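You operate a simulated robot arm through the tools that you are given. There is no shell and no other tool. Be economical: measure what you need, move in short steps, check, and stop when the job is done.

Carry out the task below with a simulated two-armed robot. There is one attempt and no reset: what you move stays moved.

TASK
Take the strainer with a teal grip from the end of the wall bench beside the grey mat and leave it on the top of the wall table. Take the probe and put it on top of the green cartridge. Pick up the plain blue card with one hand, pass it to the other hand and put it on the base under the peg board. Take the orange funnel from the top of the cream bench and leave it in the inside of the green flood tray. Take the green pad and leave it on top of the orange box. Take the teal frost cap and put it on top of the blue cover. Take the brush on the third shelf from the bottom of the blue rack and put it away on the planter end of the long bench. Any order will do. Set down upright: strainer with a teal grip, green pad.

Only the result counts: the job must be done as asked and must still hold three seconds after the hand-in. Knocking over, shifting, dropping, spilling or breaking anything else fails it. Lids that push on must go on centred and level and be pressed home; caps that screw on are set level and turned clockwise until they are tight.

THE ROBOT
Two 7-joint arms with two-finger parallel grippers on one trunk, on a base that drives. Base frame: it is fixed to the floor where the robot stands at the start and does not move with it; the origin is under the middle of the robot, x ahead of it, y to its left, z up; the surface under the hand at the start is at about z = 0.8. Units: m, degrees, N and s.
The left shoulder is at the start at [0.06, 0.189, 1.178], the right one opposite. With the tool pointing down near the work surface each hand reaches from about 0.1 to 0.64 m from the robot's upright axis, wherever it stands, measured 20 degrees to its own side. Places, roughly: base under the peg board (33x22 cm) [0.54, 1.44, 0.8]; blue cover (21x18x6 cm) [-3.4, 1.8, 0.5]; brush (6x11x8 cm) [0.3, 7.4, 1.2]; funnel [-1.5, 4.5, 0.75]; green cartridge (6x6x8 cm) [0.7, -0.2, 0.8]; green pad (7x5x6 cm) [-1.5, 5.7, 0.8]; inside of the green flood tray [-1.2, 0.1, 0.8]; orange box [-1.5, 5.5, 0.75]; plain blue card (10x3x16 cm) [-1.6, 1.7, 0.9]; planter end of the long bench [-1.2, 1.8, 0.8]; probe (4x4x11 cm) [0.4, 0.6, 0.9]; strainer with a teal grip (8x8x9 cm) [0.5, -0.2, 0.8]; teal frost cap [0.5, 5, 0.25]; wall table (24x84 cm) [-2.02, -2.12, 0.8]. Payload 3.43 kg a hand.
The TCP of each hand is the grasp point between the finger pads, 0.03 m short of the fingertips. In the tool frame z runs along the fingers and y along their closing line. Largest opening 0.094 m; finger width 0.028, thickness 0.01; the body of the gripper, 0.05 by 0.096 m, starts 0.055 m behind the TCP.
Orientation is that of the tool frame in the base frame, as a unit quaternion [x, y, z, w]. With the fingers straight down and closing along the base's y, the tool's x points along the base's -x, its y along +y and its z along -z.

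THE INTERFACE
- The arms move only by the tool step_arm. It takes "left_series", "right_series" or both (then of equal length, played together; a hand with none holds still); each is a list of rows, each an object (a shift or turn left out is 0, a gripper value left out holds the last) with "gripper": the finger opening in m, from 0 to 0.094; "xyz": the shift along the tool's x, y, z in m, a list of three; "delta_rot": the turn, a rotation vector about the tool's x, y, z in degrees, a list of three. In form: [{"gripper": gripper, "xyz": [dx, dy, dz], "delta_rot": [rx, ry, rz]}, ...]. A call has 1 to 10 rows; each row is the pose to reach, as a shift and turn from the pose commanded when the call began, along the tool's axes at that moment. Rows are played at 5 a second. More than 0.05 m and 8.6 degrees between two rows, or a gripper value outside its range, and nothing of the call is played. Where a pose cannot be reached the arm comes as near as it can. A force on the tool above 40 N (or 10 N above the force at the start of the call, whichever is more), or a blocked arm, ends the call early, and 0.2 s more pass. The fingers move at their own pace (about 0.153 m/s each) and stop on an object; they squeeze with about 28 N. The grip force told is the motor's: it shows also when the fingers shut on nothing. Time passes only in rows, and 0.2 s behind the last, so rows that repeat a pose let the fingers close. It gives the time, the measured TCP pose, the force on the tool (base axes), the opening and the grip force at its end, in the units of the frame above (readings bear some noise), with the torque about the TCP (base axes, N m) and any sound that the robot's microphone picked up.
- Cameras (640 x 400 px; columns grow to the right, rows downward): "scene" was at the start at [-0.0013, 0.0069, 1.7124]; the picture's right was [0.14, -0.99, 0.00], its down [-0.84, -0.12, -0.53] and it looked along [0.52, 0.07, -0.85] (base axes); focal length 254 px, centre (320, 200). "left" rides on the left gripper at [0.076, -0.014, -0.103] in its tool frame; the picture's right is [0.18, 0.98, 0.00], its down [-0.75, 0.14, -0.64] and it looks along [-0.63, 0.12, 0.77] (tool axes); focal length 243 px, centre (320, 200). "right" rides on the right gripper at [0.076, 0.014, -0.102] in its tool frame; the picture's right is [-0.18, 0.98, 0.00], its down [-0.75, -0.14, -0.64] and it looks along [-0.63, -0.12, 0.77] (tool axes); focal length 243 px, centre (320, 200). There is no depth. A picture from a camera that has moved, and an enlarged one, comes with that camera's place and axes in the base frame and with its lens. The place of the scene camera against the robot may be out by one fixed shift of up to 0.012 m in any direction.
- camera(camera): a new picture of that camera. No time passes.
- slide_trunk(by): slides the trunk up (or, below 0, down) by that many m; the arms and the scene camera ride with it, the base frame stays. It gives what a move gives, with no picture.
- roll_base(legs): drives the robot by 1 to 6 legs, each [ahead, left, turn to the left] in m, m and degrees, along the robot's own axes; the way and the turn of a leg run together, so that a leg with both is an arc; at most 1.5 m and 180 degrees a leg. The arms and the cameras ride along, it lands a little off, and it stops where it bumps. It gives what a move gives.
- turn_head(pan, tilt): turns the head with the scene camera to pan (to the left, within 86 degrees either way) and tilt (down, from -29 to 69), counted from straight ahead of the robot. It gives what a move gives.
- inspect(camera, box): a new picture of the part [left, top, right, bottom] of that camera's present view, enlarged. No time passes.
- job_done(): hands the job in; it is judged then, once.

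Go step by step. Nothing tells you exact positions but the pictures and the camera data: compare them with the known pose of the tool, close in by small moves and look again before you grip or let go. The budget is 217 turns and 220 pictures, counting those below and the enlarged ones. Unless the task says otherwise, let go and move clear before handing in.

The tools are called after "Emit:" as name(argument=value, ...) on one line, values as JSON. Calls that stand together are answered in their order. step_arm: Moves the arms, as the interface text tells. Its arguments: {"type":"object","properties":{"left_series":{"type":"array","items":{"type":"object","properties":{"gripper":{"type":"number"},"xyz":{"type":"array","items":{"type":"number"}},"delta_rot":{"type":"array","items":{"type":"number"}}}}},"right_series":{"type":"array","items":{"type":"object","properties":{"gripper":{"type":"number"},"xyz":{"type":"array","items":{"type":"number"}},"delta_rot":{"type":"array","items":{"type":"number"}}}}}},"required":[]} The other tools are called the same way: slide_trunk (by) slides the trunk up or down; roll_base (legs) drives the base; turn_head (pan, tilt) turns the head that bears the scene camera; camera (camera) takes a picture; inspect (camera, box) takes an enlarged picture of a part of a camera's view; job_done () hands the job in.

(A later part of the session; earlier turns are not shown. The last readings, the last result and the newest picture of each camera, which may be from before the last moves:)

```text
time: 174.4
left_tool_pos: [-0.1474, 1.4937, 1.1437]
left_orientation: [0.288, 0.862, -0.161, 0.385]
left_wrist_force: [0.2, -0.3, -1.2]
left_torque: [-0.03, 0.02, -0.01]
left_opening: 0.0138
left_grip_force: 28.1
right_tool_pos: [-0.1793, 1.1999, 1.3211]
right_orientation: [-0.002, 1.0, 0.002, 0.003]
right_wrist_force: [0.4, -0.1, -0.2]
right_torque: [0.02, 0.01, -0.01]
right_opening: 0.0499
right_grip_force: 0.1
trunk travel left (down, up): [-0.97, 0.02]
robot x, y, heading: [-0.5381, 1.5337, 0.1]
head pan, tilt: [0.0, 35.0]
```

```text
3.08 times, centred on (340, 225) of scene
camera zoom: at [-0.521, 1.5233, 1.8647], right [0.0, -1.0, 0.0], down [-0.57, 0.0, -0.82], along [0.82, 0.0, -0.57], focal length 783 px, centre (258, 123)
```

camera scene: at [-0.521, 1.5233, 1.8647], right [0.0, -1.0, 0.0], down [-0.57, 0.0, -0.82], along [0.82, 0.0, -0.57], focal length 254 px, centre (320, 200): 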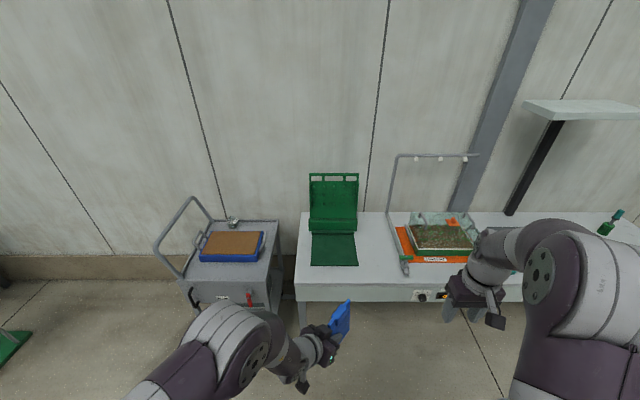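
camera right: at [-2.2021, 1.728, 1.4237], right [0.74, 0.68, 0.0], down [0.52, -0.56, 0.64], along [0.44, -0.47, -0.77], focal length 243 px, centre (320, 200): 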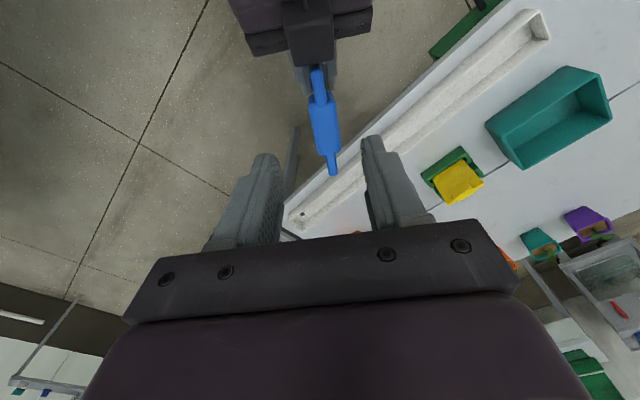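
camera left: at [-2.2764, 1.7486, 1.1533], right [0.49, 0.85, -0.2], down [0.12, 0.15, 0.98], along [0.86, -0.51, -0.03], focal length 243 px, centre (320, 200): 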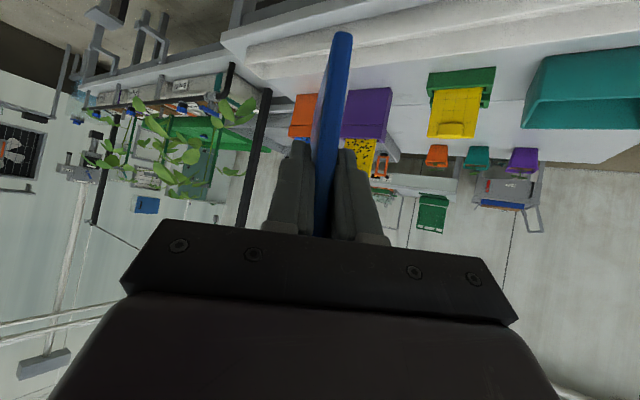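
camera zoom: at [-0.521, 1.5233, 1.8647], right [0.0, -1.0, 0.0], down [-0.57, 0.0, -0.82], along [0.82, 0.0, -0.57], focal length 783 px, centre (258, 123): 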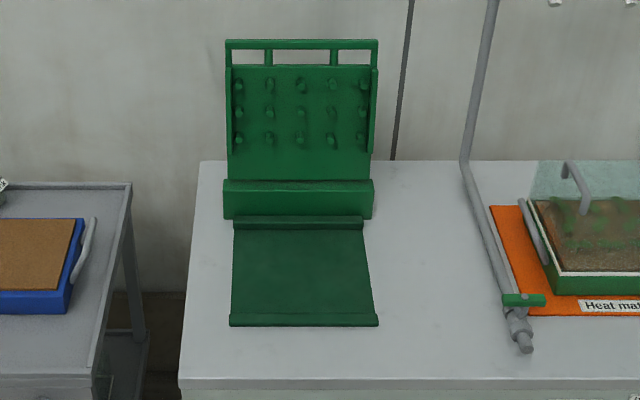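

The base plate spans x 0.395–0.66, y 1.315–1.57, empty. I will lay the card flat there; first, in free air, I roll the left hand 85° so the card plane becomes level-ish.

Emit:
step_arm(left_series=[{"delta_rot": [0, 0, -8.5]}, {"delta_rot": [0, 0, -17]}, {"delta_rot": [0, 0, -25.5]}, {"delta_rot": [0, 0, -34]}, {"delta_rot": [0, 0, -42.5]}, {"delta_rot": [0, 0, -51]}, {"delta_rot": [0, 0, -59.5]}, {"delta_rot": [0, 0, -68]}, {"delta_rot": [0, 0, -76.5]}, {"delta_rot": [0, 0, -85]}])

Emit:
camera(camera="scene")

Emit:
camera(camera="left")

```text
time: 176.6
left_tool_pos: [-0.1465, 1.4943, 1.1428]
left_orientation: [-0.371, 0.829, -0.381, 0.174]
left_wrist_force: [0.8, 0.5, 0.2]
left_torque: [-0.01, 0.06, 0.01]
left_opening: 0.0136
left_grip_force: 28.6
right_tool_pos: [-0.1787, 1.2025, 1.3215]
right_orientation: [-0.001, 1.0, 0.001, 0.001]
right_wrist_force: [-0.2, 0.1, -0.8]
right_torque: [0.03, 0.0, 0.02]
right_opening: 0.05
right_grip_force: 0.1
trunk travel left (down, up): [-0.97, 0.02]
robot x, y, heading: [-0.5408, 1.5319, 0.0]
head pan, tilt: [0.0, 35.0]
```

```text
134 pictures are left
camera scene: at [-0.5208, 1.5254, 1.8647], right [0.0, -1.0, 0.0], down [-0.57, 0.0, -0.82], along [0.82, 0.0, -0.57], focal length 254 px, centre (320, 200)
```

scene: 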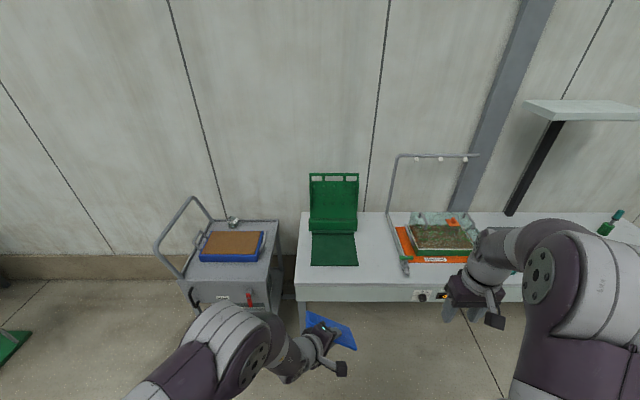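

```text
133 pictures are left
camera left: at [-0.2494, 1.4823, 1.2202], right [-0.6, 0.29, -0.75], down [0.07, 0.95, 0.32], along [0.8, 0.14, -0.59], focal length 243 px, centre (320, 200)
```

left: 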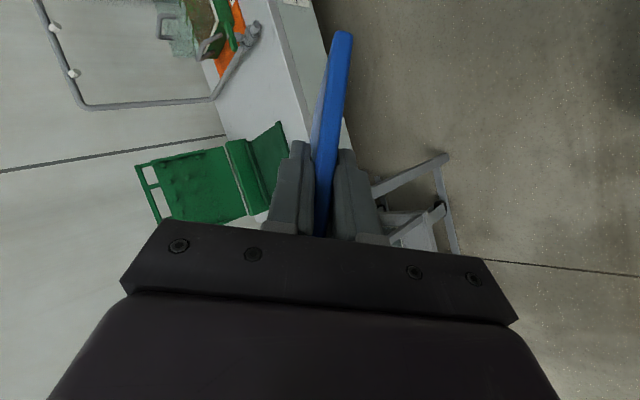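

The roll works; the tool's x-axis is level. I lower the trunk 0.2 m, flatten the tool by 21°, and pull the right hand back.

Emit:
slide_trunk(by=-0.2)

Emit:
step_arm(left_series=[{"delta_rot": [7, 0, 0]}, {"delta_rot": [14, 0, 0]}, {"delta_rot": [21, 0, 0]}, {"delta_rot": [21, 0, 0]}, {"delta_rot": [21, 0, 0]}], right_series=[{"xyz": [0.03, 0, -0.03]}, {"xyz": [0.06, 0, -0.06]}, {"xyz": [0.09, 0, -0.08]}, {"xyz": [0.12, 0, -0.1]}, {"xyz": [0.14, 0, -0.1]}])

Emit:
camera(camera="scene")

Emit:
camera(camera="left")

```text
time: 178.8
left_tool_pos: [-0.1483, 1.4944, 0.9421]
left_orientation: [-0.369, 0.83, -0.38, 0.174]
left_wrist_force: [-0.9, 0.3, -0.7]
left_torque: [0.01, -0.01, 0.0]
left_opening: 0.0135
left_grip_force: 29.1
right_tool_pos: [-0.1799, 1.2015, 1.1209]
right_orientation: [-0.001, 1.0, 0.001, 0.002]
right_wrist_force: [0.5, -0.1, 0.0]
right_torque: [-0.02, 0.0, 0.03]
right_opening: 0.0501
right_grip_force: 0.1
trunk travel left (down, up): [-0.77, 0.22]
robot x, y, heading: [-0.5421, 1.5267, 0.1]
head pan, tilt: [0.0, 35.0]
```

```text
time: 180.0
left_tool_pos: [-0.0996, 1.4664, 0.9796]
left_orientation: [-0.333, 0.749, -0.522, 0.236]
left_wrist_force: [-0.1, 0.2, -0.2]
left_torque: [-0.01, 0.01, -0.02]
left_opening: 0.0135
left_grip_force: 28.1
left hand out of reach, approached as far as the arm can: row 2, 3, 4, 5
right_tool_pos: [-0.3024, 1.1933, 1.1881]
right_orientation: [-0.001, 1.0, 0.001, 0.001]
right_wrist_force: [-0.6, 0.8, -0.6]
right_torque: [0.02, 0.02, 0.02]
right_opening: 0.05
right_grip_force: 0.1
right hand out of reach, approached as far as the arm can: row 3, 4, 5
trunk travel left (down, up): [-0.77, 0.22]
robot x, y, heading: [-0.5402, 1.5271, -0.1]
head pan, tilt: [0.0, 35.0]
```

```text
132 pictures are left
camera scene: at [-0.5197, 1.5246, 1.6646], right [0.0, -1.0, 0.0], down [-0.57, 0.0, -0.82], along [0.82, 0.0, -0.57], focal length 254 px, centre (320, 200)
```

scene: 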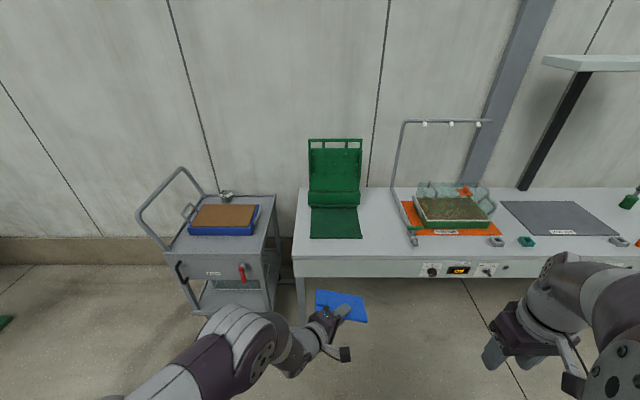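

```text
131 pictures are left
camera left: at [-0.2193, 1.4698, 1.0275], right [-0.37, 0.09, -0.92], down [0.01, 1.0, 0.09], along [0.93, 0.02, -0.37], focal length 243 px, centre (320, 200)
```

left: 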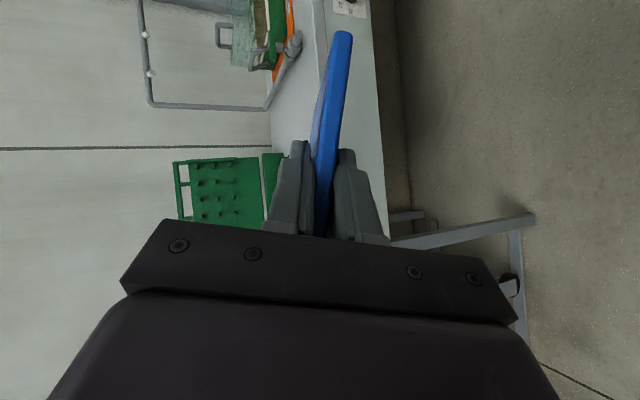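

The tool is now 20° below level, with the card axis-aligned. I'll keep the arm fixed and position with base and trunk: strafe right 5.5 cm, then ahead 0.5 m.

Emit:
roll_base(legs=[[0, -0.055, 0], [0.5, 0, 0]])

Emit:
turn_head(pan=0, tilt=50)

Emit:
camera(camera="scene")

```text
time: 183.4
left_tool_pos: [0.393, 1.4199, 0.9793]
left_orientation: [-0.336, 0.747, -0.52, 0.241]
left_wrist_force: [0.5, -0.8, 0.8]
left_torque: [0.01, 0.03, -0.01]
left_opening: 0.0137
left_grip_force: 28.3
right_tool_pos: [0.1956, 1.1451, 1.1877]
right_orientation: [-0.006, 1.0, 0.0, 0.001]
right_wrist_force: [0.3, 0.2, 0.0]
right_torque: [0.0, 0.01, -0.01]
right_opening: 0.0498
right_grip_force: 0.0
trunk travel left (down, up): [-0.77, 0.22]
robot x, y, heading: [-0.0484, 1.4747, 0.8]
head pan, tilt: [0.0, 35.0]
```

```text
time: 184.2
left_tool_pos: [0.3942, 1.4203, 0.981]
left_orientation: [-0.337, 0.747, -0.52, 0.24]
left_wrist_force: [-0.1, -0.1, -0.7]
left_torque: [0.03, 0.02, 0.01]
left_opening: 0.0136
left_grip_force: 27.8
right_tool_pos: [0.1955, 1.1459, 1.1879]
right_orientation: [-0.006, 1.0, 0.001, 0.002]
right_wrist_force: [0.3, -0.1, -0.9]
right_torque: [-0.01, -0.01, 0.02]
right_opening: 0.05
right_grip_force: 0.1
trunk travel left (down, up): [-0.77, 0.22]
robot x, y, heading: [-0.0438, 1.4768, 0.6]
head pan, tilt: [0.0, 50.0]
```

```text
130 pictures are left
camera scene: at [-0.0378, 1.4742, 1.643], right [0.01, -1.0, 0.0], down [-0.77, -0.01, -0.64], along [0.64, 0.01, -0.77], focal length 254 px, centre (320, 200)
```

scene: 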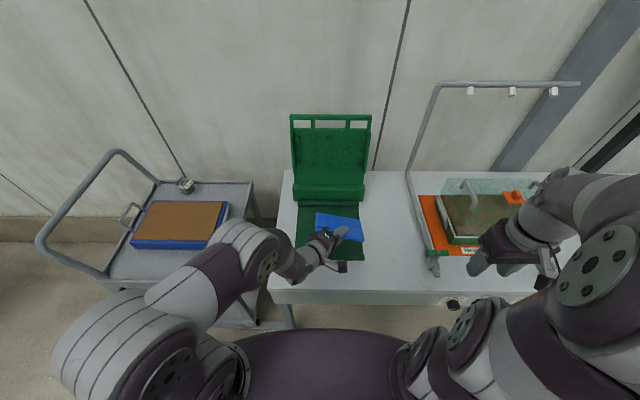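

Clear of the trolley. I go ahead 8 cm and lower the trunk 9 cm.

Emit:
roll_base(legs=[[0.08, -0.008, -0.5]])

Emit:
slide_trunk(by=-0.09)

Emit:
camera(camera="scene")

Emit:
camera(camera="left")

```text
time: 185.2
left_tool_pos: [0.4747, 1.4101, 0.9798]
left_orientation: [-0.335, 0.748, -0.521, 0.238]
left_wrist_force: [-0.4, 0.4, -0.5]
left_torque: [-0.02, 0.04, -0.03]
left_opening: 0.0135
left_grip_force: 27.5
right_tool_pos: [0.2734, 1.1358, 1.1873]
right_orientation: [-0.004, 1.0, 0.0, 0.002]
right_wrist_force: [0.3, -0.3, 1.0]
right_torque: [-0.01, 0.03, 0.0]
right_opening: 0.0498
right_grip_force: 0.0
trunk travel left (down, up): [-0.77, 0.22]
robot x, y, heading: [0.0378, 1.4715, 0.2]
head pan, tilt: [0.0, 50.0]
```

```text
time: 186.5
left_tool_pos: [0.4745, 1.4087, 0.8883]
left_orientation: [-0.335, 0.748, -0.522, 0.238]
left_wrist_force: [0.7, -0.4, 0.1]
left_torque: [0.02, 0.04, 0.01]
left_opening: 0.0138
left_grip_force: 28.1
right_tool_pos: [0.2738, 1.1349, 1.0984]
right_orientation: [-0.003, 1.0, 0.001, 0.001]
right_wrist_force: [0.3, 1.0, -0.6]
right_torque: [0.0, 0.04, 0.01]
right_opening: 0.0501
right_grip_force: 0.0
trunk travel left (down, up): [-0.68, 0.31]
robot x, y, heading: [0.0361, 1.4702, 0.3]
head pan, tilt: [0.0, 50.0]
```

```text
129 pictures are left
camera scene: at [0.0423, 1.4666, 1.553], right [0.0, -1.0, 0.0], down [-0.77, 0.0, -0.64], along [0.64, 0.0, -0.77], focal length 254 px, centre (320, 200)
```

scene: 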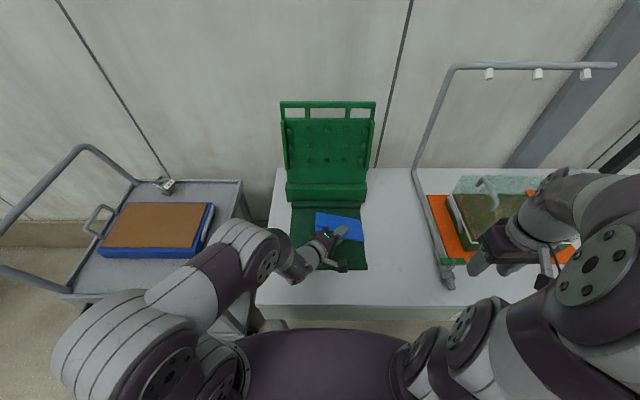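

```text
128 pictures are left
camera left: at [0.3543, 1.4126, 0.9377], right [-0.37, 0.09, -0.92], down [0.01, 1.0, 0.09], along [0.93, 0.02, -0.37], focal length 243 px, centre (320, 200)
```

left: 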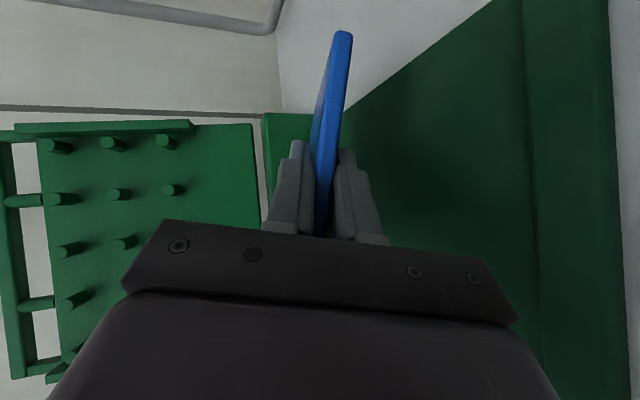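

Emit:
slide_trunk(by=-0.03)

Emit:
camera(camera="left")

Emit:
inspect(camera="scene", box=[270, 180, 390, 290])

```text
time: 187.2
left_tool_pos: [0.4752, 1.4093, 0.8581]
left_orientation: [-0.334, 0.748, -0.521, 0.238]
left_wrist_force: [0.8, 0.4, -1.1]
left_torque: [0.0, 0.01, 0.03]
left_opening: 0.0136
left_grip_force: 27.7
right_tool_pos: [0.2732, 1.1361, 1.0678]
right_orientation: [-0.003, 1.0, 0.001, 0.002]
right_wrist_force: [0.3, 0.7, 0.2]
right_torque: [0.01, -0.01, 0.02]
right_opening: 0.0498
right_grip_force: 0.1
trunk travel left (down, up): [-0.65, 0.34]
robot x, y, heading: [0.0325, 1.4694, 0.4]
head pan, tilt: [0.0, 50.0]
```

```text
127 pictures are left
camera left: at [0.3542, 1.4126, 0.9077], right [-0.37, 0.09, -0.92], down [0.01, 1.0, 0.09], along [0.93, 0.02, -0.37], focal length 243 px, centre (320, 200)
```

left: 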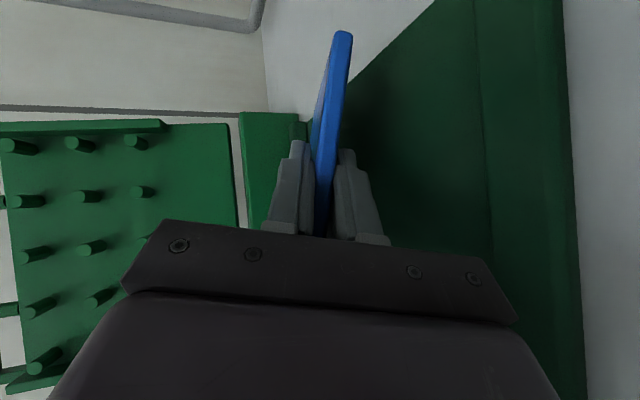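

```text
3.64 times, centred on (330, 235) of scene
camera zoom: at [0.0421, 1.4667, 1.5229], right [0.0, -1.0, 0.0], down [-0.77, 0.0, -0.64], along [0.64, 0.0, -0.77], focal length 925 px, centre (284, 73)
```

zoom: 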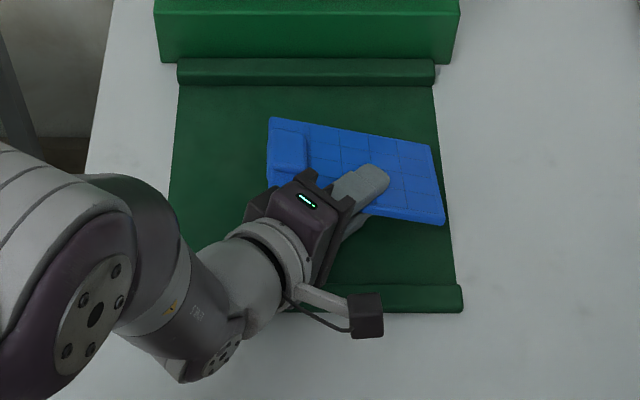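

The card sits 3.5 cm too far right over the plate. I strafe left 3.5 cm, then lower in small steps.

Emit:
roll_base(legs=[[0.0, 0.035, 0]])

Emit:
slide_trunk(by=-0.008)

Emit:
inspect(camera="scene", box=[270, 180, 390, 290])

Emit:
camera(camera="left")

```text
time: 188.1
left_tool_pos: [0.4744, 1.4454, 0.859]
left_orientation: [-0.335, 0.748, -0.521, 0.237]
left_wrist_force: [-0.1, 0.6, -1.4]
left_torque: [0.0, 0.02, 0.01]
left_opening: 0.0136
left_grip_force: 28.4
right_tool_pos: [0.2733, 1.1702, 1.0672]
right_orientation: [-0.002, 1.0, 0.001, 0.002]
right_wrist_force: [-0.2, 0.8, -0.4]
right_torque: [-0.04, 0.01, 0.0]
right_opening: 0.0501
right_grip_force: 0.0
trunk travel left (down, up): [-0.65, 0.34]
robot x, y, heading: [0.0344, 1.5069, 0.3]
head pan, tilt: [0.0, 50.0]
```

```text
time: 188.7
left_tool_pos: [0.4725, 1.4437, 0.8513]
left_orientation: [-0.335, 0.748, -0.52, 0.238]
left_wrist_force: [-0.8, 0.1, -0.4]
left_torque: [-0.01, -0.01, -0.01]
left_opening: 0.0136
left_grip_force: 28.5
right_tool_pos: [0.2732, 1.1724, 1.061]
right_orientation: [-0.002, 1.0, 0.0, 0.002]
right_wrist_force: [-0.2, 0.6, 0.8]
right_torque: [-0.03, 0.01, 0.0]
right_opening: 0.0504
right_grip_force: 0.1
trunk travel left (down, up): [-0.642, 0.348]
robot x, y, heading: [0.0364, 1.5055, 0.4]
head pan, tilt: [0.0, 50.0]
```

```text
3.64 times, centred on (330, 235) of scene
camera zoom: at [0.0421, 1.5029, 1.5149], right [0.0, -1.0, 0.0], down [-0.77, 0.0, -0.64], along [0.64, 0.0, -0.77], focal length 925 px, centre (284, 73)
```

zoom: 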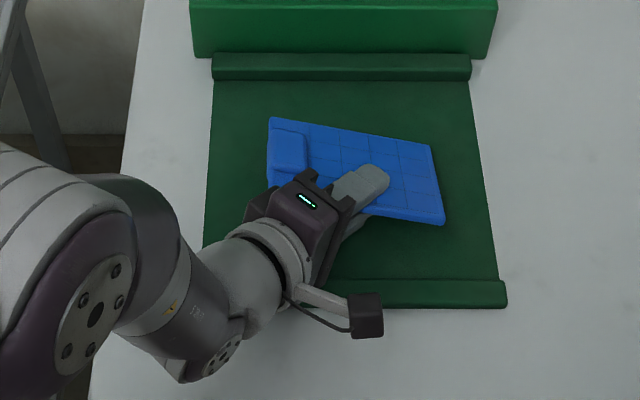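

```text
124 pictures are left
camera left: at [0.3542, 1.4482, 0.8997], right [-0.37, 0.09, -0.92], down [0.01, 1.0, 0.09], along [0.93, 0.02, -0.37], focal length 243 px, centre (320, 200)
```

left: 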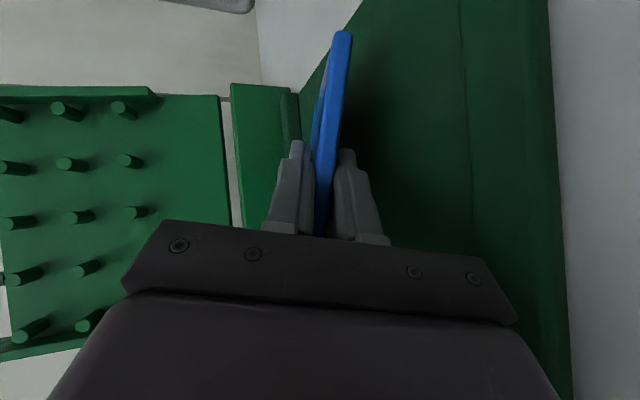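

Emit:
slide_trunk(by=-0.006)

Emit:
slide_trunk(by=-0.005)

Emit:
slide_trunk(by=-0.004)

Emit:
camera(camera="left")

```text
time: 189.2
left_tool_pos: [0.4735, 1.4434, 0.8456]
left_orientation: [-0.335, 0.748, -0.521, 0.238]
left_wrist_force: [0.2, 0.6, -0.4]
left_torque: [0.01, 0.03, 0.01]
left_opening: 0.0137
left_grip_force: 27.9
right_tool_pos: [0.2726, 1.1718, 1.0532]
right_orientation: [-0.003, 1.0, 0.001, 0.002]
right_wrist_force: [-0.9, -0.3, 0.7]
right_torque: [0.0, -0.01, -0.01]
right_opening: 0.0501
right_grip_force: 0.0
trunk travel left (down, up): [-0.636, 0.354]
robot x, y, heading: [0.034, 1.5062, 0.2]
head pan, tilt: [0.0, 50.0]
```

```text
time: 189.8
left_tool_pos: [0.4736, 1.4436, 0.8417]
left_orientation: [-0.334, 0.747, -0.522, 0.239]
left_wrist_force: [-0.2, 1.3, 6.6]
left_torque: [-0.46, -0.43, -0.01]
left_opening: 0.0139
left_grip_force: 28.0
right_tool_pos: [0.2732, 1.171, 1.0483]
right_orientation: [-0.003, 1.0, 0.001, 0.002]
right_wrist_force: [0.2, 0.4, -1.0]
right_torque: [0.01, 0.01, -0.03]
right_opening: 0.0498
right_grip_force: 0.0
trunk travel left (down, up): [-0.631, 0.359]
robot x, y, heading: [0.0353, 1.5064, 0.3]
head pan, tilt: [0.0, 50.0]
```

```text
time: 190.3
left_tool_pos: [0.472, 1.4438, 0.8377]
left_orientation: [-0.333, 0.746, -0.523, 0.24]
left_wrist_force: [-2.7, 5.2, 22.2]
left_torque: [0.02, 0.59, -0.21]
left_opening: 0.0143
left_grip_force: 28.0
right_tool_pos: [0.2706, 1.173, 1.0459]
right_orientation: [-0.002, 1.0, 0.0, 0.003]
right_wrist_force: [-0.7, 0.7, -0.2]
right_torque: [0.03, -0.02, 0.04]
right_opening: 0.0503
right_grip_force: 0.0
trunk travel left (down, up): [-0.627, 0.363]
robot x, y, heading: [0.0338, 1.5027, 0.2]
head pan, tilt: [0.0, 50.0]
```

```text
123 pictures are left
camera left: at [0.3534, 1.4479, 0.8867], right [-0.37, 0.09, -0.93], down [0.01, 1.0, 0.09], along [0.93, 0.02, -0.36], focal length 243 px, centre (320, 200)
```

left: 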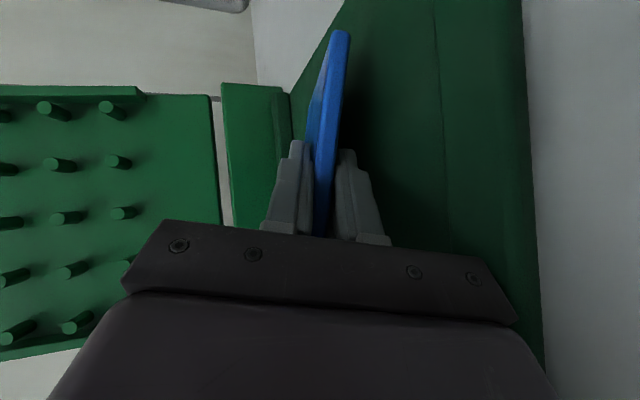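

The card's front corner touches the plate. I ease up 2 mm and open the fingers a little so the card settles.

Emit:
slide_trunk(by=0.003)

Emit:
step_arm(left_series=[{"gripper": 0.018}, {"gripper": 0.022}, {"gripper": 0.026}, {"gripper": 0.026}])

Emit:
inspect(camera="scene", box=[270, 180, 390, 290])

Emit:
camera(camera="left")

```text
time: 190.8
left_tool_pos: [0.4735, 1.4447, 0.8379]
left_orientation: [-0.335, 0.749, -0.52, 0.239]
left_wrist_force: [0.3, -0.3, 5.7]
left_torque: [-0.39, -0.53, 0.1]
left_opening: 0.0148
left_grip_force: 28.4
right_tool_pos: [0.2731, 1.1705, 1.0484]
right_orientation: [-0.002, 1.0, 0.001, 0.002]
right_wrist_force: [0.1, 0.5, 0.1]
right_torque: [0.02, 0.06, -0.01]
right_opening: 0.0502
right_grip_force: 0.1
trunk travel left (down, up): [-0.63, 0.36]
robot x, y, heading: [0.0351, 1.5069, 0.6]
head pan, tilt: [0.0, 50.0]
```

```text
time: 191.8
left_tool_pos: [0.4733, 1.4439, 0.8396]
left_orientation: [-0.334, 0.748, -0.521, 0.239]
left_wrist_force: [-0.7, -0.4, -0.5]
left_torque: [-0.04, 0.04, 0.04]
left_opening: 0.0261
left_grip_force: 0.2
right_tool_pos: [0.273, 1.1701, 1.0478]
right_orientation: [-0.003, 1.0, 0.001, 0.002]
right_wrist_force: [-0.4, -0.4, 0.5]
right_torque: [0.01, 0.01, 0.03]
right_opening: 0.05
right_grip_force: 0.0
trunk travel left (down, up): [-0.63, 0.36]
robot x, y, heading: [0.0359, 1.5061, 0.4]
head pan, tilt: [0.0, 50.0]
```

```text
3.64 times, centred on (330, 235) of scene
camera zoom: at [0.0421, 1.5016, 1.5029], right [0.0, -1.0, 0.0], down [-0.77, 0.0, -0.64], along [0.64, 0.0, -0.77], focal length 925 px, centre (284, 73)
```

zoom: 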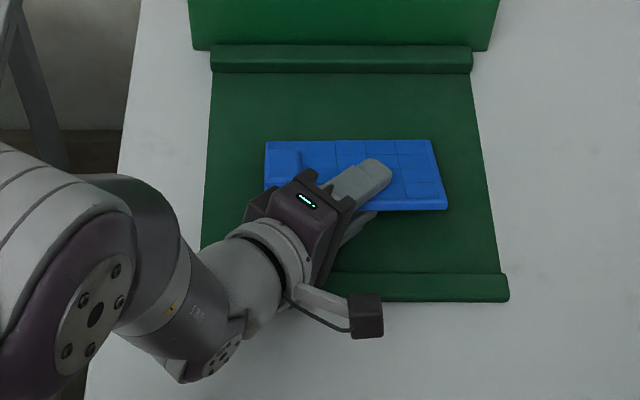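

```text
121 pictures are left
camera left: at [0.3541, 1.4475, 0.8876], right [-0.37, 0.09, -0.92], down [0.01, 1.0, 0.09], along [0.93, 0.02, -0.37], focal length 243 px, centre (320, 200)
```

left: 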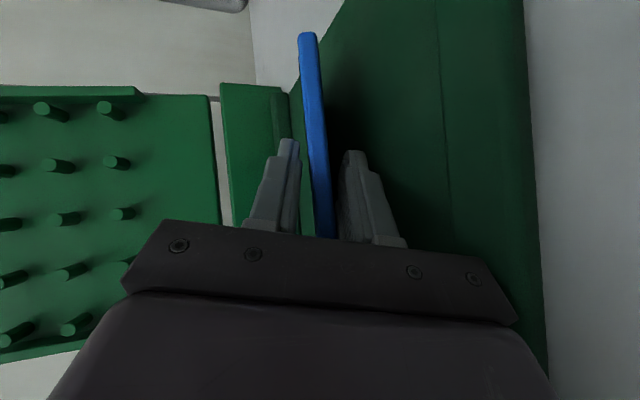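

The card settled onto the lower finger. I withdraw slowly backward along the tool.

Emit:
step_arm(left_series=[{"xyz": [0, 0, -0.015]}, {"xyz": [0, 0, -0.03]}, {"xyz": [0, 0, -0.045]}, {"xyz": [0, 0, -0.06]}, {"xyz": [0, 0, -0.075]}, {"xyz": [0, 0, -0.09]}, {"xyz": [0, 0, -0.105]}, {"xyz": [0, 0, -0.12]}, {"xyz": [0, 0, -0.14]}])

Emit:
inspect(camera="scene", box=[230, 160, 410, 300])

Emit:
camera(camera="left")

```text
time: 193.8
left_tool_pos: [0.4382, 1.4807, 0.8845]
left_orientation: [-0.336, 0.751, -0.517, 0.237]
left_wrist_force: [-0.1, -0.2, 0.0]
left_torque: [0.0, 0.03, -0.05]
left_opening: 0.0262
left_grip_force: 0.6
left hand out of reach, approached as far as the arm can: row 1, 2, 3, 4, 5, 6, 7, 8, 9
right_tool_pos: [0.2732, 1.1707, 1.0473]
right_orientation: [-0.003, 1.0, 0.002, 0.002]
right_wrist_force: [-0.8, 0.8, -0.5]
right_torque: [0.0, 0.01, 0.0]
right_opening: 0.0498
right_grip_force: 0.1
trunk travel left (down, up): [-0.63, 0.36]
robot x, y, heading: [0.0344, 1.506, 0.2]
head pan, tilt: [0.0, 50.0]
```

```text
2.86 times, centred on (320, 230) of scene
camera zoom: at [0.0421, 1.5017, 1.5029], right [0.0, -1.0, 0.0], down [-0.77, 0.0, -0.64], along [0.64, 0.0, -0.77], focal length 727 px, centre (320, 114)
```

zoom: 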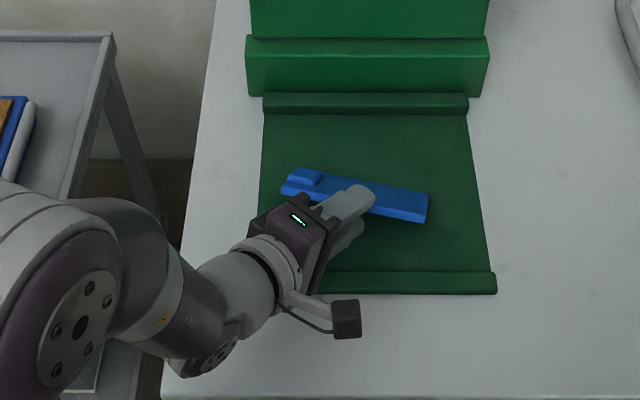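

```text
119 pictures are left
camera left: at [0.3192, 1.4837, 0.9349], right [-0.38, 0.1, -0.92], down [0.01, 0.99, 0.1], along [0.93, 0.03, -0.38], focal length 243 px, centre (320, 200)
```

left: 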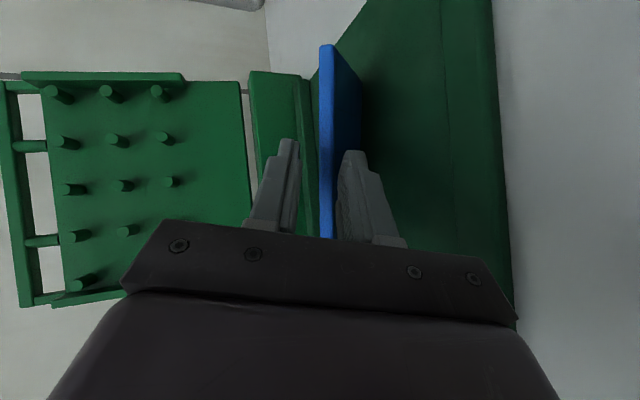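

The arm couldn't retreat along that line and lifted the card's near edge. I lower the trunk to bring the edge down, then withdraw using the base diagonally.

Emit:
slide_trunk(by=-0.03)

Emit:
inspect(camera="scene", box=[230, 160, 410, 300])

```text
time: 194.6
left_tool_pos: [0.438, 1.4807, 0.8562]
left_orientation: [-0.336, 0.751, -0.517, 0.236]
left_wrist_force: [0.0, -0.3, -0.5]
left_torque: [0.03, 0.01, 0.0]
left_opening: 0.0262
left_grip_force: 0.5
right_tool_pos: [0.2732, 1.1707, 1.017]
right_orientation: [-0.004, 1.0, 0.001, 0.002]
right_wrist_force: [-0.3, -0.8, -0.2]
right_torque: [0.02, -0.02, 0.01]
right_opening: 0.05
right_grip_force: 0.1
trunk travel left (down, up): [-0.6, 0.39]
robot x, y, heading: [0.0319, 1.5079, 0.4]
head pan, tilt: [0.0, 50.0]
```

```text
2.86 times, centred on (320, 230) of scene
camera zoom: at [0.0419, 1.5017, 1.4729], right [0.0, -1.0, 0.0], down [-0.77, 0.0, -0.64], along [0.64, 0.0, -0.77], focal length 727 px, centre (320, 114)
```

zoom: 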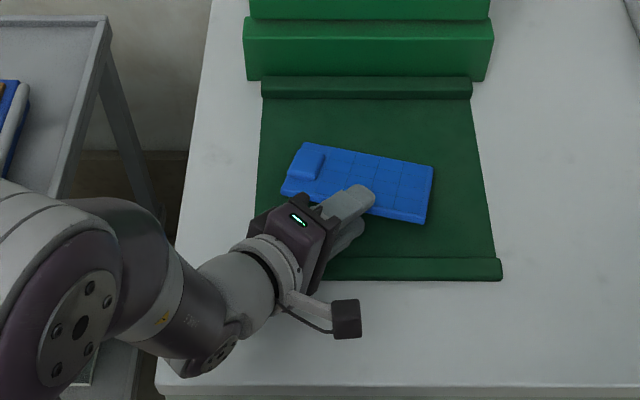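

Good: the card is nearly flat, its near edge on the lower finger. I lower 1 cm more and withdraw diagonally with the base.

Emit:
slide_trunk(by=-0.01)

Emit:
roll_base(legs=[[-0.05, 0.045, 0]])

Emit:
inspect(camera="scene", box=[230, 160, 410, 300])

```text
time: 195.2
left_tool_pos: [0.4388, 1.4812, 0.8455]
left_orientation: [-0.337, 0.751, -0.517, 0.236]
left_wrist_force: [0.0, -0.4, 0.7]
left_torque: [-0.03, -0.01, 0.01]
left_opening: 0.0262
left_grip_force: 0.0
right_tool_pos: [0.2725, 1.1711, 1.0066]
right_orientation: [-0.003, 1.0, 0.0, 0.002]
right_wrist_force: [-0.1, -0.2, -0.3]
right_torque: [-0.03, 0.02, 0.0]
right_opening: 0.0501
right_grip_force: 0.1
trunk travel left (down, up): [-0.59, 0.4]
robot x, y, heading: [0.035, 1.5066, 0.3]
head pan, tilt: [0.0, 50.0]
```

```text
time: 196.2
left_tool_pos: [0.386, 1.5272, 0.8461]
left_orientation: [-0.336, 0.75, -0.518, 0.236]
left_wrist_force: [1.2, 0.3, -0.5]
left_torque: [-0.01, 0.02, 0.0]
left_opening: 0.0258
left_grip_force: 0.1
right_tool_pos: [0.221, 1.218, 1.0077]
right_orientation: [-0.003, 1.0, 0.0, 0.002]
right_wrist_force: [-0.6, 0.5, 0.4]
right_torque: [-0.02, -0.01, 0.03]
right_opening: 0.0501
right_grip_force: 0.0
trunk travel left (down, up): [-0.59, 0.4]
robot x, y, heading: [-0.019, 1.5482, 0.1]
head pan, tilt: [0.0, 50.0]
```

```text
2.86 times, centred on (320, 230) of scene
camera zoom: at [-0.0103, 1.5489, 1.463], right [0.0, -1.0, 0.0], down [-0.77, 0.0, -0.64], along [0.64, 0.0, -0.77], focal length 727 px, centre (320, 114)
```

zoom: 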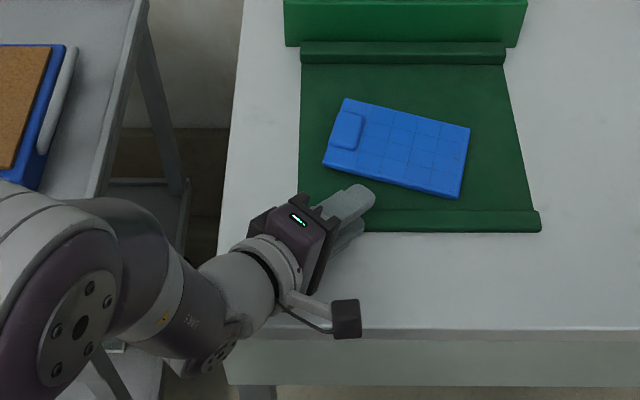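

The blue card lies flat on the peg board's base. I raise the trunk, back away and restore the left hand to point down.

Emit:
slide_trunk(by=0.25)

Emit:
roll_base(legs=[[-0.45, 0, 0]])

Emit:
step_arm(left_series=[{"delta_rot": [-8, 0, 0]}, {"delta_rot": [-16, 0, 0]}, {"delta_rot": [-24, 0, 0]}, {"delta_rot": [-32, 0, 0]}, {"delta_rot": [-40, 0, 0]}, {"delta_rot": [-48, 0, 0]}, {"delta_rot": [-56, 0, 0]}, {"delta_rot": [-64, 0, 0]}, {"delta_rot": [-70, 0, 0]}])

Emit:
step_arm(left_series=[{"delta_rot": [0, 0, 8]}, {"delta_rot": [0, 0, 16]}, {"delta_rot": [0, 0, 24]}, {"delta_rot": [0, 0, 32]}, {"delta_rot": [0, 0, 40]}, {"delta_rot": [0, 0, 48]}])

Emit:
camera(camera="scene")

```text
time: 198.7
left_tool_pos: [0.3862, 1.5264, 1.0956]
left_orientation: [-0.335, 0.751, -0.517, 0.237]
left_wrist_force: [-0.3, 0.4, -0.8]
left_torque: [0.0, 0.0, -0.02]
left_opening: 0.0259
left_grip_force: 0.0
right_tool_pos: [0.2229, 1.217, 1.2568]
right_orientation: [-0.003, 1.0, 0.001, 0.002]
right_wrist_force: [0.0, 0.8, -0.7]
right_torque: [0.03, -0.02, -0.01]
right_opening: 0.0499
right_grip_force: 0.2
trunk travel left (down, up): [-0.84, 0.15]
robot x, y, heading: [-0.0201, 1.5492, 0.1]
head pan, tilt: [0.0, 50.0]
```

```text
time: 201.5
left_tool_pos: [-0.0651, 1.5254, 1.095]
left_orientation: [-0.337, 0.751, -0.516, 0.237]
left_wrist_force: [-0.4, 0.0, 0.2]
left_torque: [0.04, 0.0, 0.01]
left_opening: 0.026
left_grip_force: 0.0
right_tool_pos: [-0.2293, 1.2156, 1.256]
right_orientation: [-0.005, 1.0, 0.001, 0.002]
right_wrist_force: [1.0, -0.3, 0.3]
right_torque: [0.01, 0.02, 0.04]
right_opening: 0.05
right_grip_force: 0.1
trunk travel left (down, up): [-0.84, 0.15]
robot x, y, heading: [-0.4657, 1.5452, 0.7]
head pan, tilt: [0.0, 50.0]
```

```text
time: 203.5
left_tool_pos: [-0.0666, 1.526, 1.0932]
left_orientation: [-0.413, 0.91, 0.009, 0.0]
left_wrist_force: [0.2, -0.3, -0.8]
left_torque: [-0.01, 0.0, 0.0]
left_opening: 0.026
left_grip_force: 0.1
left hand out of reach, approached as far as the arm can: row 6, 7
right_tool_pos: [-0.2295, 1.2143, 1.2573]
right_orientation: [-0.005, 1.0, 0.0, 0.0]
right_wrist_force: [0.6, 0.0, -0.2]
right_torque: [0.01, 0.03, 0.01]
right_opening: 0.0498
right_grip_force: 0.0
trunk travel left (down, up): [-0.84, 0.15]
robot x, y, heading: [-0.4697, 1.5466, 0.8]
head pan, tilt: [0.0, 50.0]
```

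```text
time: 204.9
left_tool_pos: [-0.0674, 1.5246, 1.0958]
left_orientation: [-0.006, 1.0, 0.007, -0.002]
left_wrist_force: [-0.5, -0.5, -0.5]
left_torque: [-0.02, 0.0, 0.0]
left_opening: 0.026
left_grip_force: 0.0
right_tool_pos: [-0.2317, 1.2157, 1.2583]
right_orientation: [-0.005, 1.0, 0.001, 0.002]
right_wrist_force: [0.2, -0.3, -0.4]
right_torque: [0.01, -0.01, -0.03]
right_opening: 0.0499
right_grip_force: 0.2
trunk travel left (down, up): [-0.84, 0.15]
robot x, y, heading: [-0.4718, 1.5439, 0.5]
head pan, tilt: [0.0, 50.0]
```

```text
116 pictures are left
camera scene: at [-0.4633, 1.5443, 1.7129], right [0.01, -1.0, 0.0], down [-0.77, -0.01, -0.64], along [0.64, 0.01, -0.77], focal length 254 px, centre (320, 200)
```

scene: 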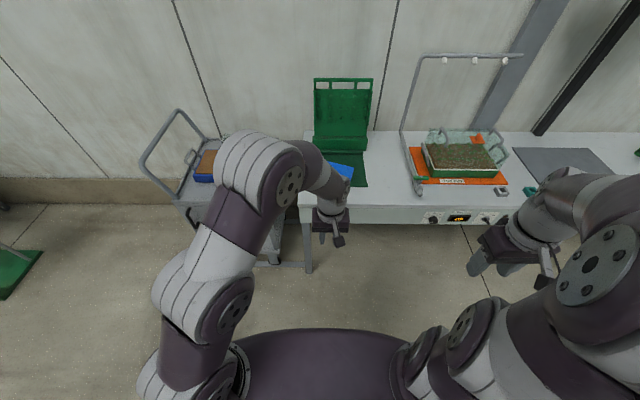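

The card task is done. I shift the left hand outward, then strafe north along the aisle and look at the cream bench area.

Emit:
step_arm(left_series=[{"xyz": [0.03, 0.04, -0.02], "gripper": 0.06}, {"xyz": [0.06, 0.08, -0.04]}, {"xyz": [0.09, 0.12, -0.06]}, {"xyz": [0.1, 0.16, -0.06]}, {"xyz": [0.1, 0.2, -0.06]}])

Emit:
roll_base(legs=[[0, 1.4, -0.5]])

Emit:
turn_head(pan=60, tilt=22)

Emit:
camera(camera="scene")

```text
refused: row 1 steps farther than a row can; nothing moved
```

```text
time: 211.9
left_tool_pos: [-0.0875, 2.9488, 1.0963]
left_orientation: [-0.013, 1.0, 0.007, -0.003]
left_wrist_force: [-0.1, -0.1, -0.3]
left_torque: [0.0, 0.03, -0.03]
left_opening: 0.0264
left_grip_force: 0.1
right_tool_pos: [-0.2481, 2.6344, 1.2581]
right_orientation: [-0.012, 1.0, 0.001, 0.001]
right_wrist_force: [0.6, -0.1, -0.6]
right_torque: [-0.01, -0.02, -0.01]
right_opening: 0.0502
right_grip_force: 0.0
trunk travel left (down, up): [-0.84, 0.15]
robot x, y, heading: [-0.4941, 2.9639, 1.0]
head pan, tilt: [0.0, 50.0]
```

```text
time: 213.2
left_tool_pos: [-0.0896, 2.947, 1.0962]
left_orientation: [-0.013, 1.0, 0.007, -0.003]
left_wrist_force: [-0.8, 0.2, 0.0]
left_torque: [0.01, -0.01, -0.01]
left_opening: 0.0259
left_grip_force: 0.0
right_tool_pos: [-0.2489, 2.6354, 1.2578]
right_orientation: [-0.011, 1.0, 0.001, 0.001]
right_wrist_force: [0.6, 0.4, -0.3]
right_torque: [-0.01, -0.02, 0.01]
right_opening: 0.0503
right_grip_force: 0.1
trunk travel left (down, up): [-0.84, 0.15]
robot x, y, heading: [-0.4939, 2.9677, 1.0]
head pan, tilt: [60.0, 22.0]
```

```text
115 pictures are left
camera scene: at [-0.5175, 3.0416, 1.7552], right [0.88, -0.48, 0.0], down [-0.18, -0.33, -0.93], along [0.45, 0.81, -0.38], focal length 254 px, centre (320, 200)
```

scene: 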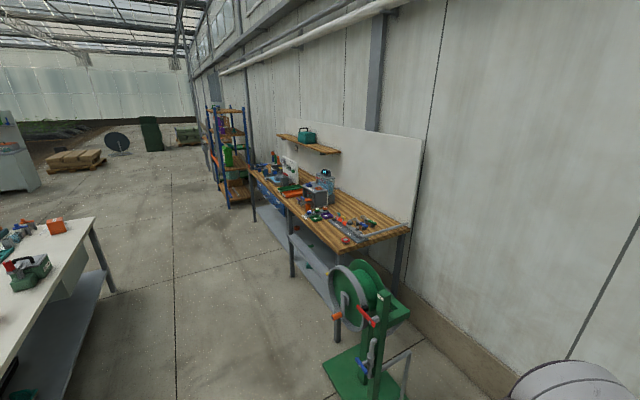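

I see the wooden workbench (cap on its lower shelf), the blue rack beyond, and the cream bench to the left. I reposition the left hand, strafe on to y ≈ 5 and look at the shelf.

Emit:
step_arm(left_series=[{"xyz": [0.02, 0.03, -0.01], "gripper": 0.06}, {"xyz": [0.04, 0.06, -0.02]}, {"xyz": [0.06, 0.09, -0.03]}, {"xyz": [0.08, 0.12, -0.04]}, {"xyz": [0.1, 0.15, -0.05]}, {"xyz": [0.12, 0.18, -0.06]}])

Emit:
roll_base(legs=[[0, 1.5, -0.5], [0, 0.55, -0.5]])

Emit:
turn_head(pan=0, tilt=40)

Emit:
camera(camera="scene")

```text
time: 214.6
left_tool_pos: [-0.2136, 3.1244, 1.1589]
left_orientation: [-0.012, 1.0, 0.007, -0.002]
left_wrist_force: [1.0, -0.8, 0.1]
left_torque: [-0.01, -0.06, -0.02]
left_opening: 0.06
left_grip_force: 0.1
right_tool_pos: [-0.2504, 2.6363, 1.2588]
right_orientation: [-0.011, 1.0, 0.0, 0.002]
right_wrist_force: [-0.3, 0.3, 0.6]
right_torque: [-0.03, -0.01, 0.0]
right_opening: 0.0499
right_grip_force: 0.0
trunk travel left (down, up): [-0.84, 0.15]
robot x, y, heading: [-0.4937, 2.9663, 1.0]
head pan, tilt: [60.0, 22.0]
```

```text
time: 224.9
left_tool_pos: [-0.2258, 5.1752, 1.1593]
left_orientation: [0.003, 1.0, 0.007, -0.002]
left_wrist_force: [-1.0, 0.4, -0.5]
left_torque: [0.0, -0.01, 0.04]
left_opening: 0.06
left_grip_force: 0.1
right_tool_pos: [-0.2778, 4.6888, 1.2567]
right_orientation: [0.005, 1.0, 0.001, 0.002]
right_wrist_force: [-0.5, 0.7, -0.3]
right_torque: [0.02, 0.01, 0.01]
right_opening: 0.0503
right_grip_force: 0.1
trunk travel left (down, up): [-0.84, 0.15]
robot x, y, heading: [-0.5091, 5.0225, -0.6]
head pan, tilt: [60.0, 22.0]
```

```text
time: 226.2
left_tool_pos: [-0.2271, 5.1773, 1.1581]
left_orientation: [0.003, 1.0, 0.008, -0.002]
left_wrist_force: [0.8, 0.7, -0.2]
left_torque: [0.0, 0.02, 0.01]
left_opening: 0.06
left_grip_force: 0.0
right_tool_pos: [-0.2783, 4.6894, 1.2571]
right_orientation: [0.005, 1.0, 0.0, 0.002]
right_wrist_force: [0.4, 0.1, 0.1]
right_torque: [0.01, 0.02, 0.03]
right_opening: 0.0501
right_grip_force: 0.1
trunk travel left (down, up): [-0.84, 0.15]
robot x, y, heading: [-0.5137, 5.0269, -0.6]
head pan, tilt: [0.0, 40.0]
```

```text
114 pictures are left
camera scene: at [-0.4959, 5.0239, 1.7271], right [-0.01, -1.0, 0.0], down [-0.64, 0.01, -0.77], along [0.77, -0.01, -0.64], focal length 254 px, centre (320, 200)
```

scene: 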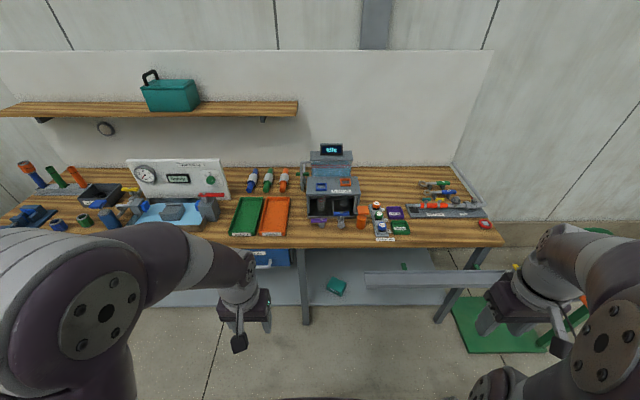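

Emit:
inspect(camera="scene", box=[260, 235, 460, 335])

```text
3.20 times, centred on (360, 285) of scene
camera zoom: at [-0.4959, 5.0239, 1.7271], right [-0.01, -1.0, 0.0], down [-0.64, 0.01, -0.77], along [0.77, -0.01, -0.64], focal length 814 px, centre (192, -72)
```

zoom: 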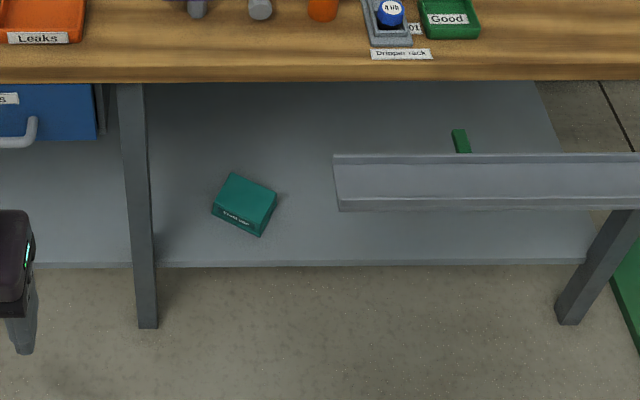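

The teal box labelled "Frost cap" lies on the lower shelf at about (0.41, 4.91), ~13 cm behind the front edge. I move to y ≈ 4.75, drop the trunk and look from lower down.

Emit:
roll_base(legs=[[0.2, -0.27, 0.6]])

Emit:
slide_trunk(by=-0.6)

Emit:
turn_head(pan=12, tilt=45)

Emit:
camera(camera="scene")

```text
time: 228.4
left_tool_pos: [-0.0317, 4.9086, 1.1587]
left_orientation: [-0.002, 1.0, 0.008, -0.002]
left_wrist_force: [0.8, -0.4, 0.6]
left_torque: [0.02, -0.01, 0.0]
left_opening: 0.0601
left_grip_force: 0.0
right_tool_pos: [-0.0778, 4.4219, 1.2577]
right_orientation: [-0.001, 1.0, -0.001, 0.002]
right_wrist_force: [-0.8, 0.0, 0.9]
right_torque: [0.01, -0.02, -0.02]
right_opening: 0.0502
right_grip_force: 0.0
trunk travel left (down, up): [-0.84, 0.15]
robot x, y, heading: [-0.3182, 4.7592, 0.3]
head pan, tilt: [0.0, 40.0]
```

```text
refused: -0.6 is not a number from -0.4 to 0.4
```

```text
time: 229.1
left_tool_pos: [-0.031, 4.9089, 1.1575]
left_orientation: [-0.002, 1.0, 0.007, -0.003]
left_wrist_force: [0.4, -0.8, 0.5]
left_torque: [0.07, 0.01, -0.02]
left_opening: 0.0601
left_grip_force: 0.0
right_tool_pos: [-0.077, 4.4202, 1.2578]
right_orientation: [-0.001, 1.0, 0.001, 0.001]
right_wrist_force: [-0.1, -0.5, -0.3]
right_torque: [0.04, 0.01, -0.02]
right_opening: 0.0501
right_grip_force: 0.1
trunk travel left (down, up): [-0.84, 0.15]
robot x, y, heading: [-0.3159, 4.7533, 0.1]
head pan, tilt: [12.0, 45.0]
```

```text
112 pictures are left
camera scene: at [-0.3038, 4.7687, 1.7199], right [0.21, -0.98, 0.0], down [-0.69, -0.15, -0.71], along [0.69, 0.15, -0.71], focal length 254 px, centre (320, 200)
```

scene: 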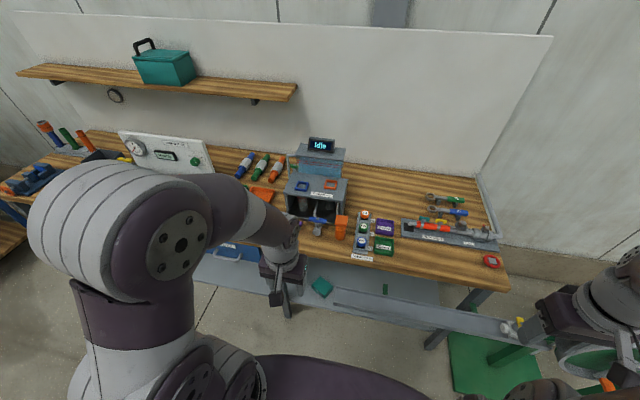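

Emit:
inspect(camera="scene", box=[260, 240, 580, 400])

Emit:
camera(camera="left")

Emit:
camera(camera="right")

```text
2.00 times, centred on (420, 320) of scene
camera zoom: at [-0.3038, 4.7687, 1.7199], right [0.21, -0.98, 0.0], down [-0.69, -0.15, -0.71], along [0.69, 0.15, -0.71], focal length 509 px, centre (120, -40)
```

zoom: 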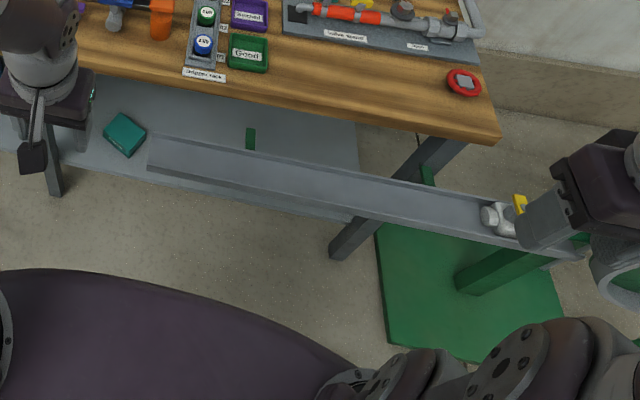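

```text
110 pictures are left
camera left: at [-0.1072, 4.8922, 1.2618], right [-0.19, 0.98, 0.02], down [0.76, 0.14, 0.64], along [0.63, 0.13, -0.77], focal length 243 px, centre (320, 200)
```

left: 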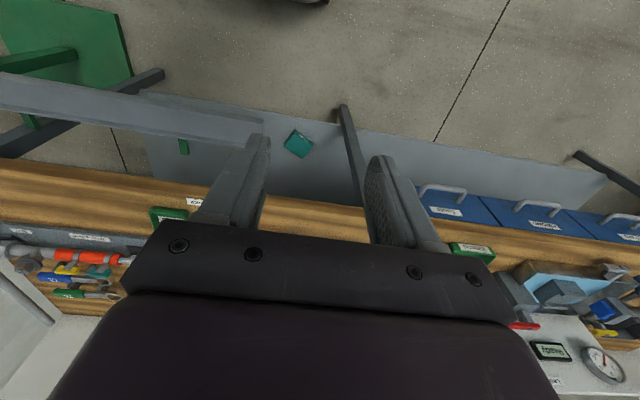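

```text
109 pictures are left
camera right: at [-0.1536, 4.4355, 1.3591], right [0.18, 0.98, 0.0], down [0.75, -0.14, 0.64], along [0.63, -0.12, -0.77], focal length 243 px, centre (320, 200)
```

right: 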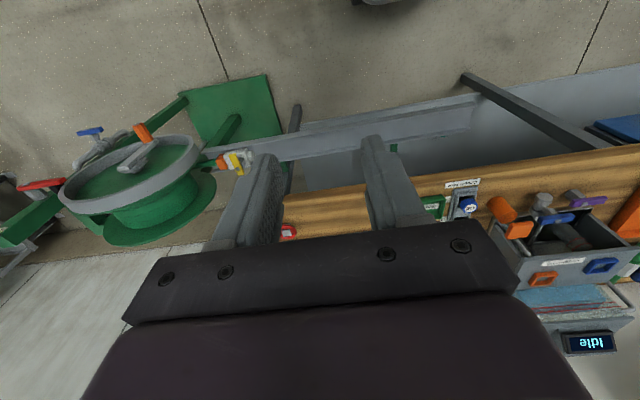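

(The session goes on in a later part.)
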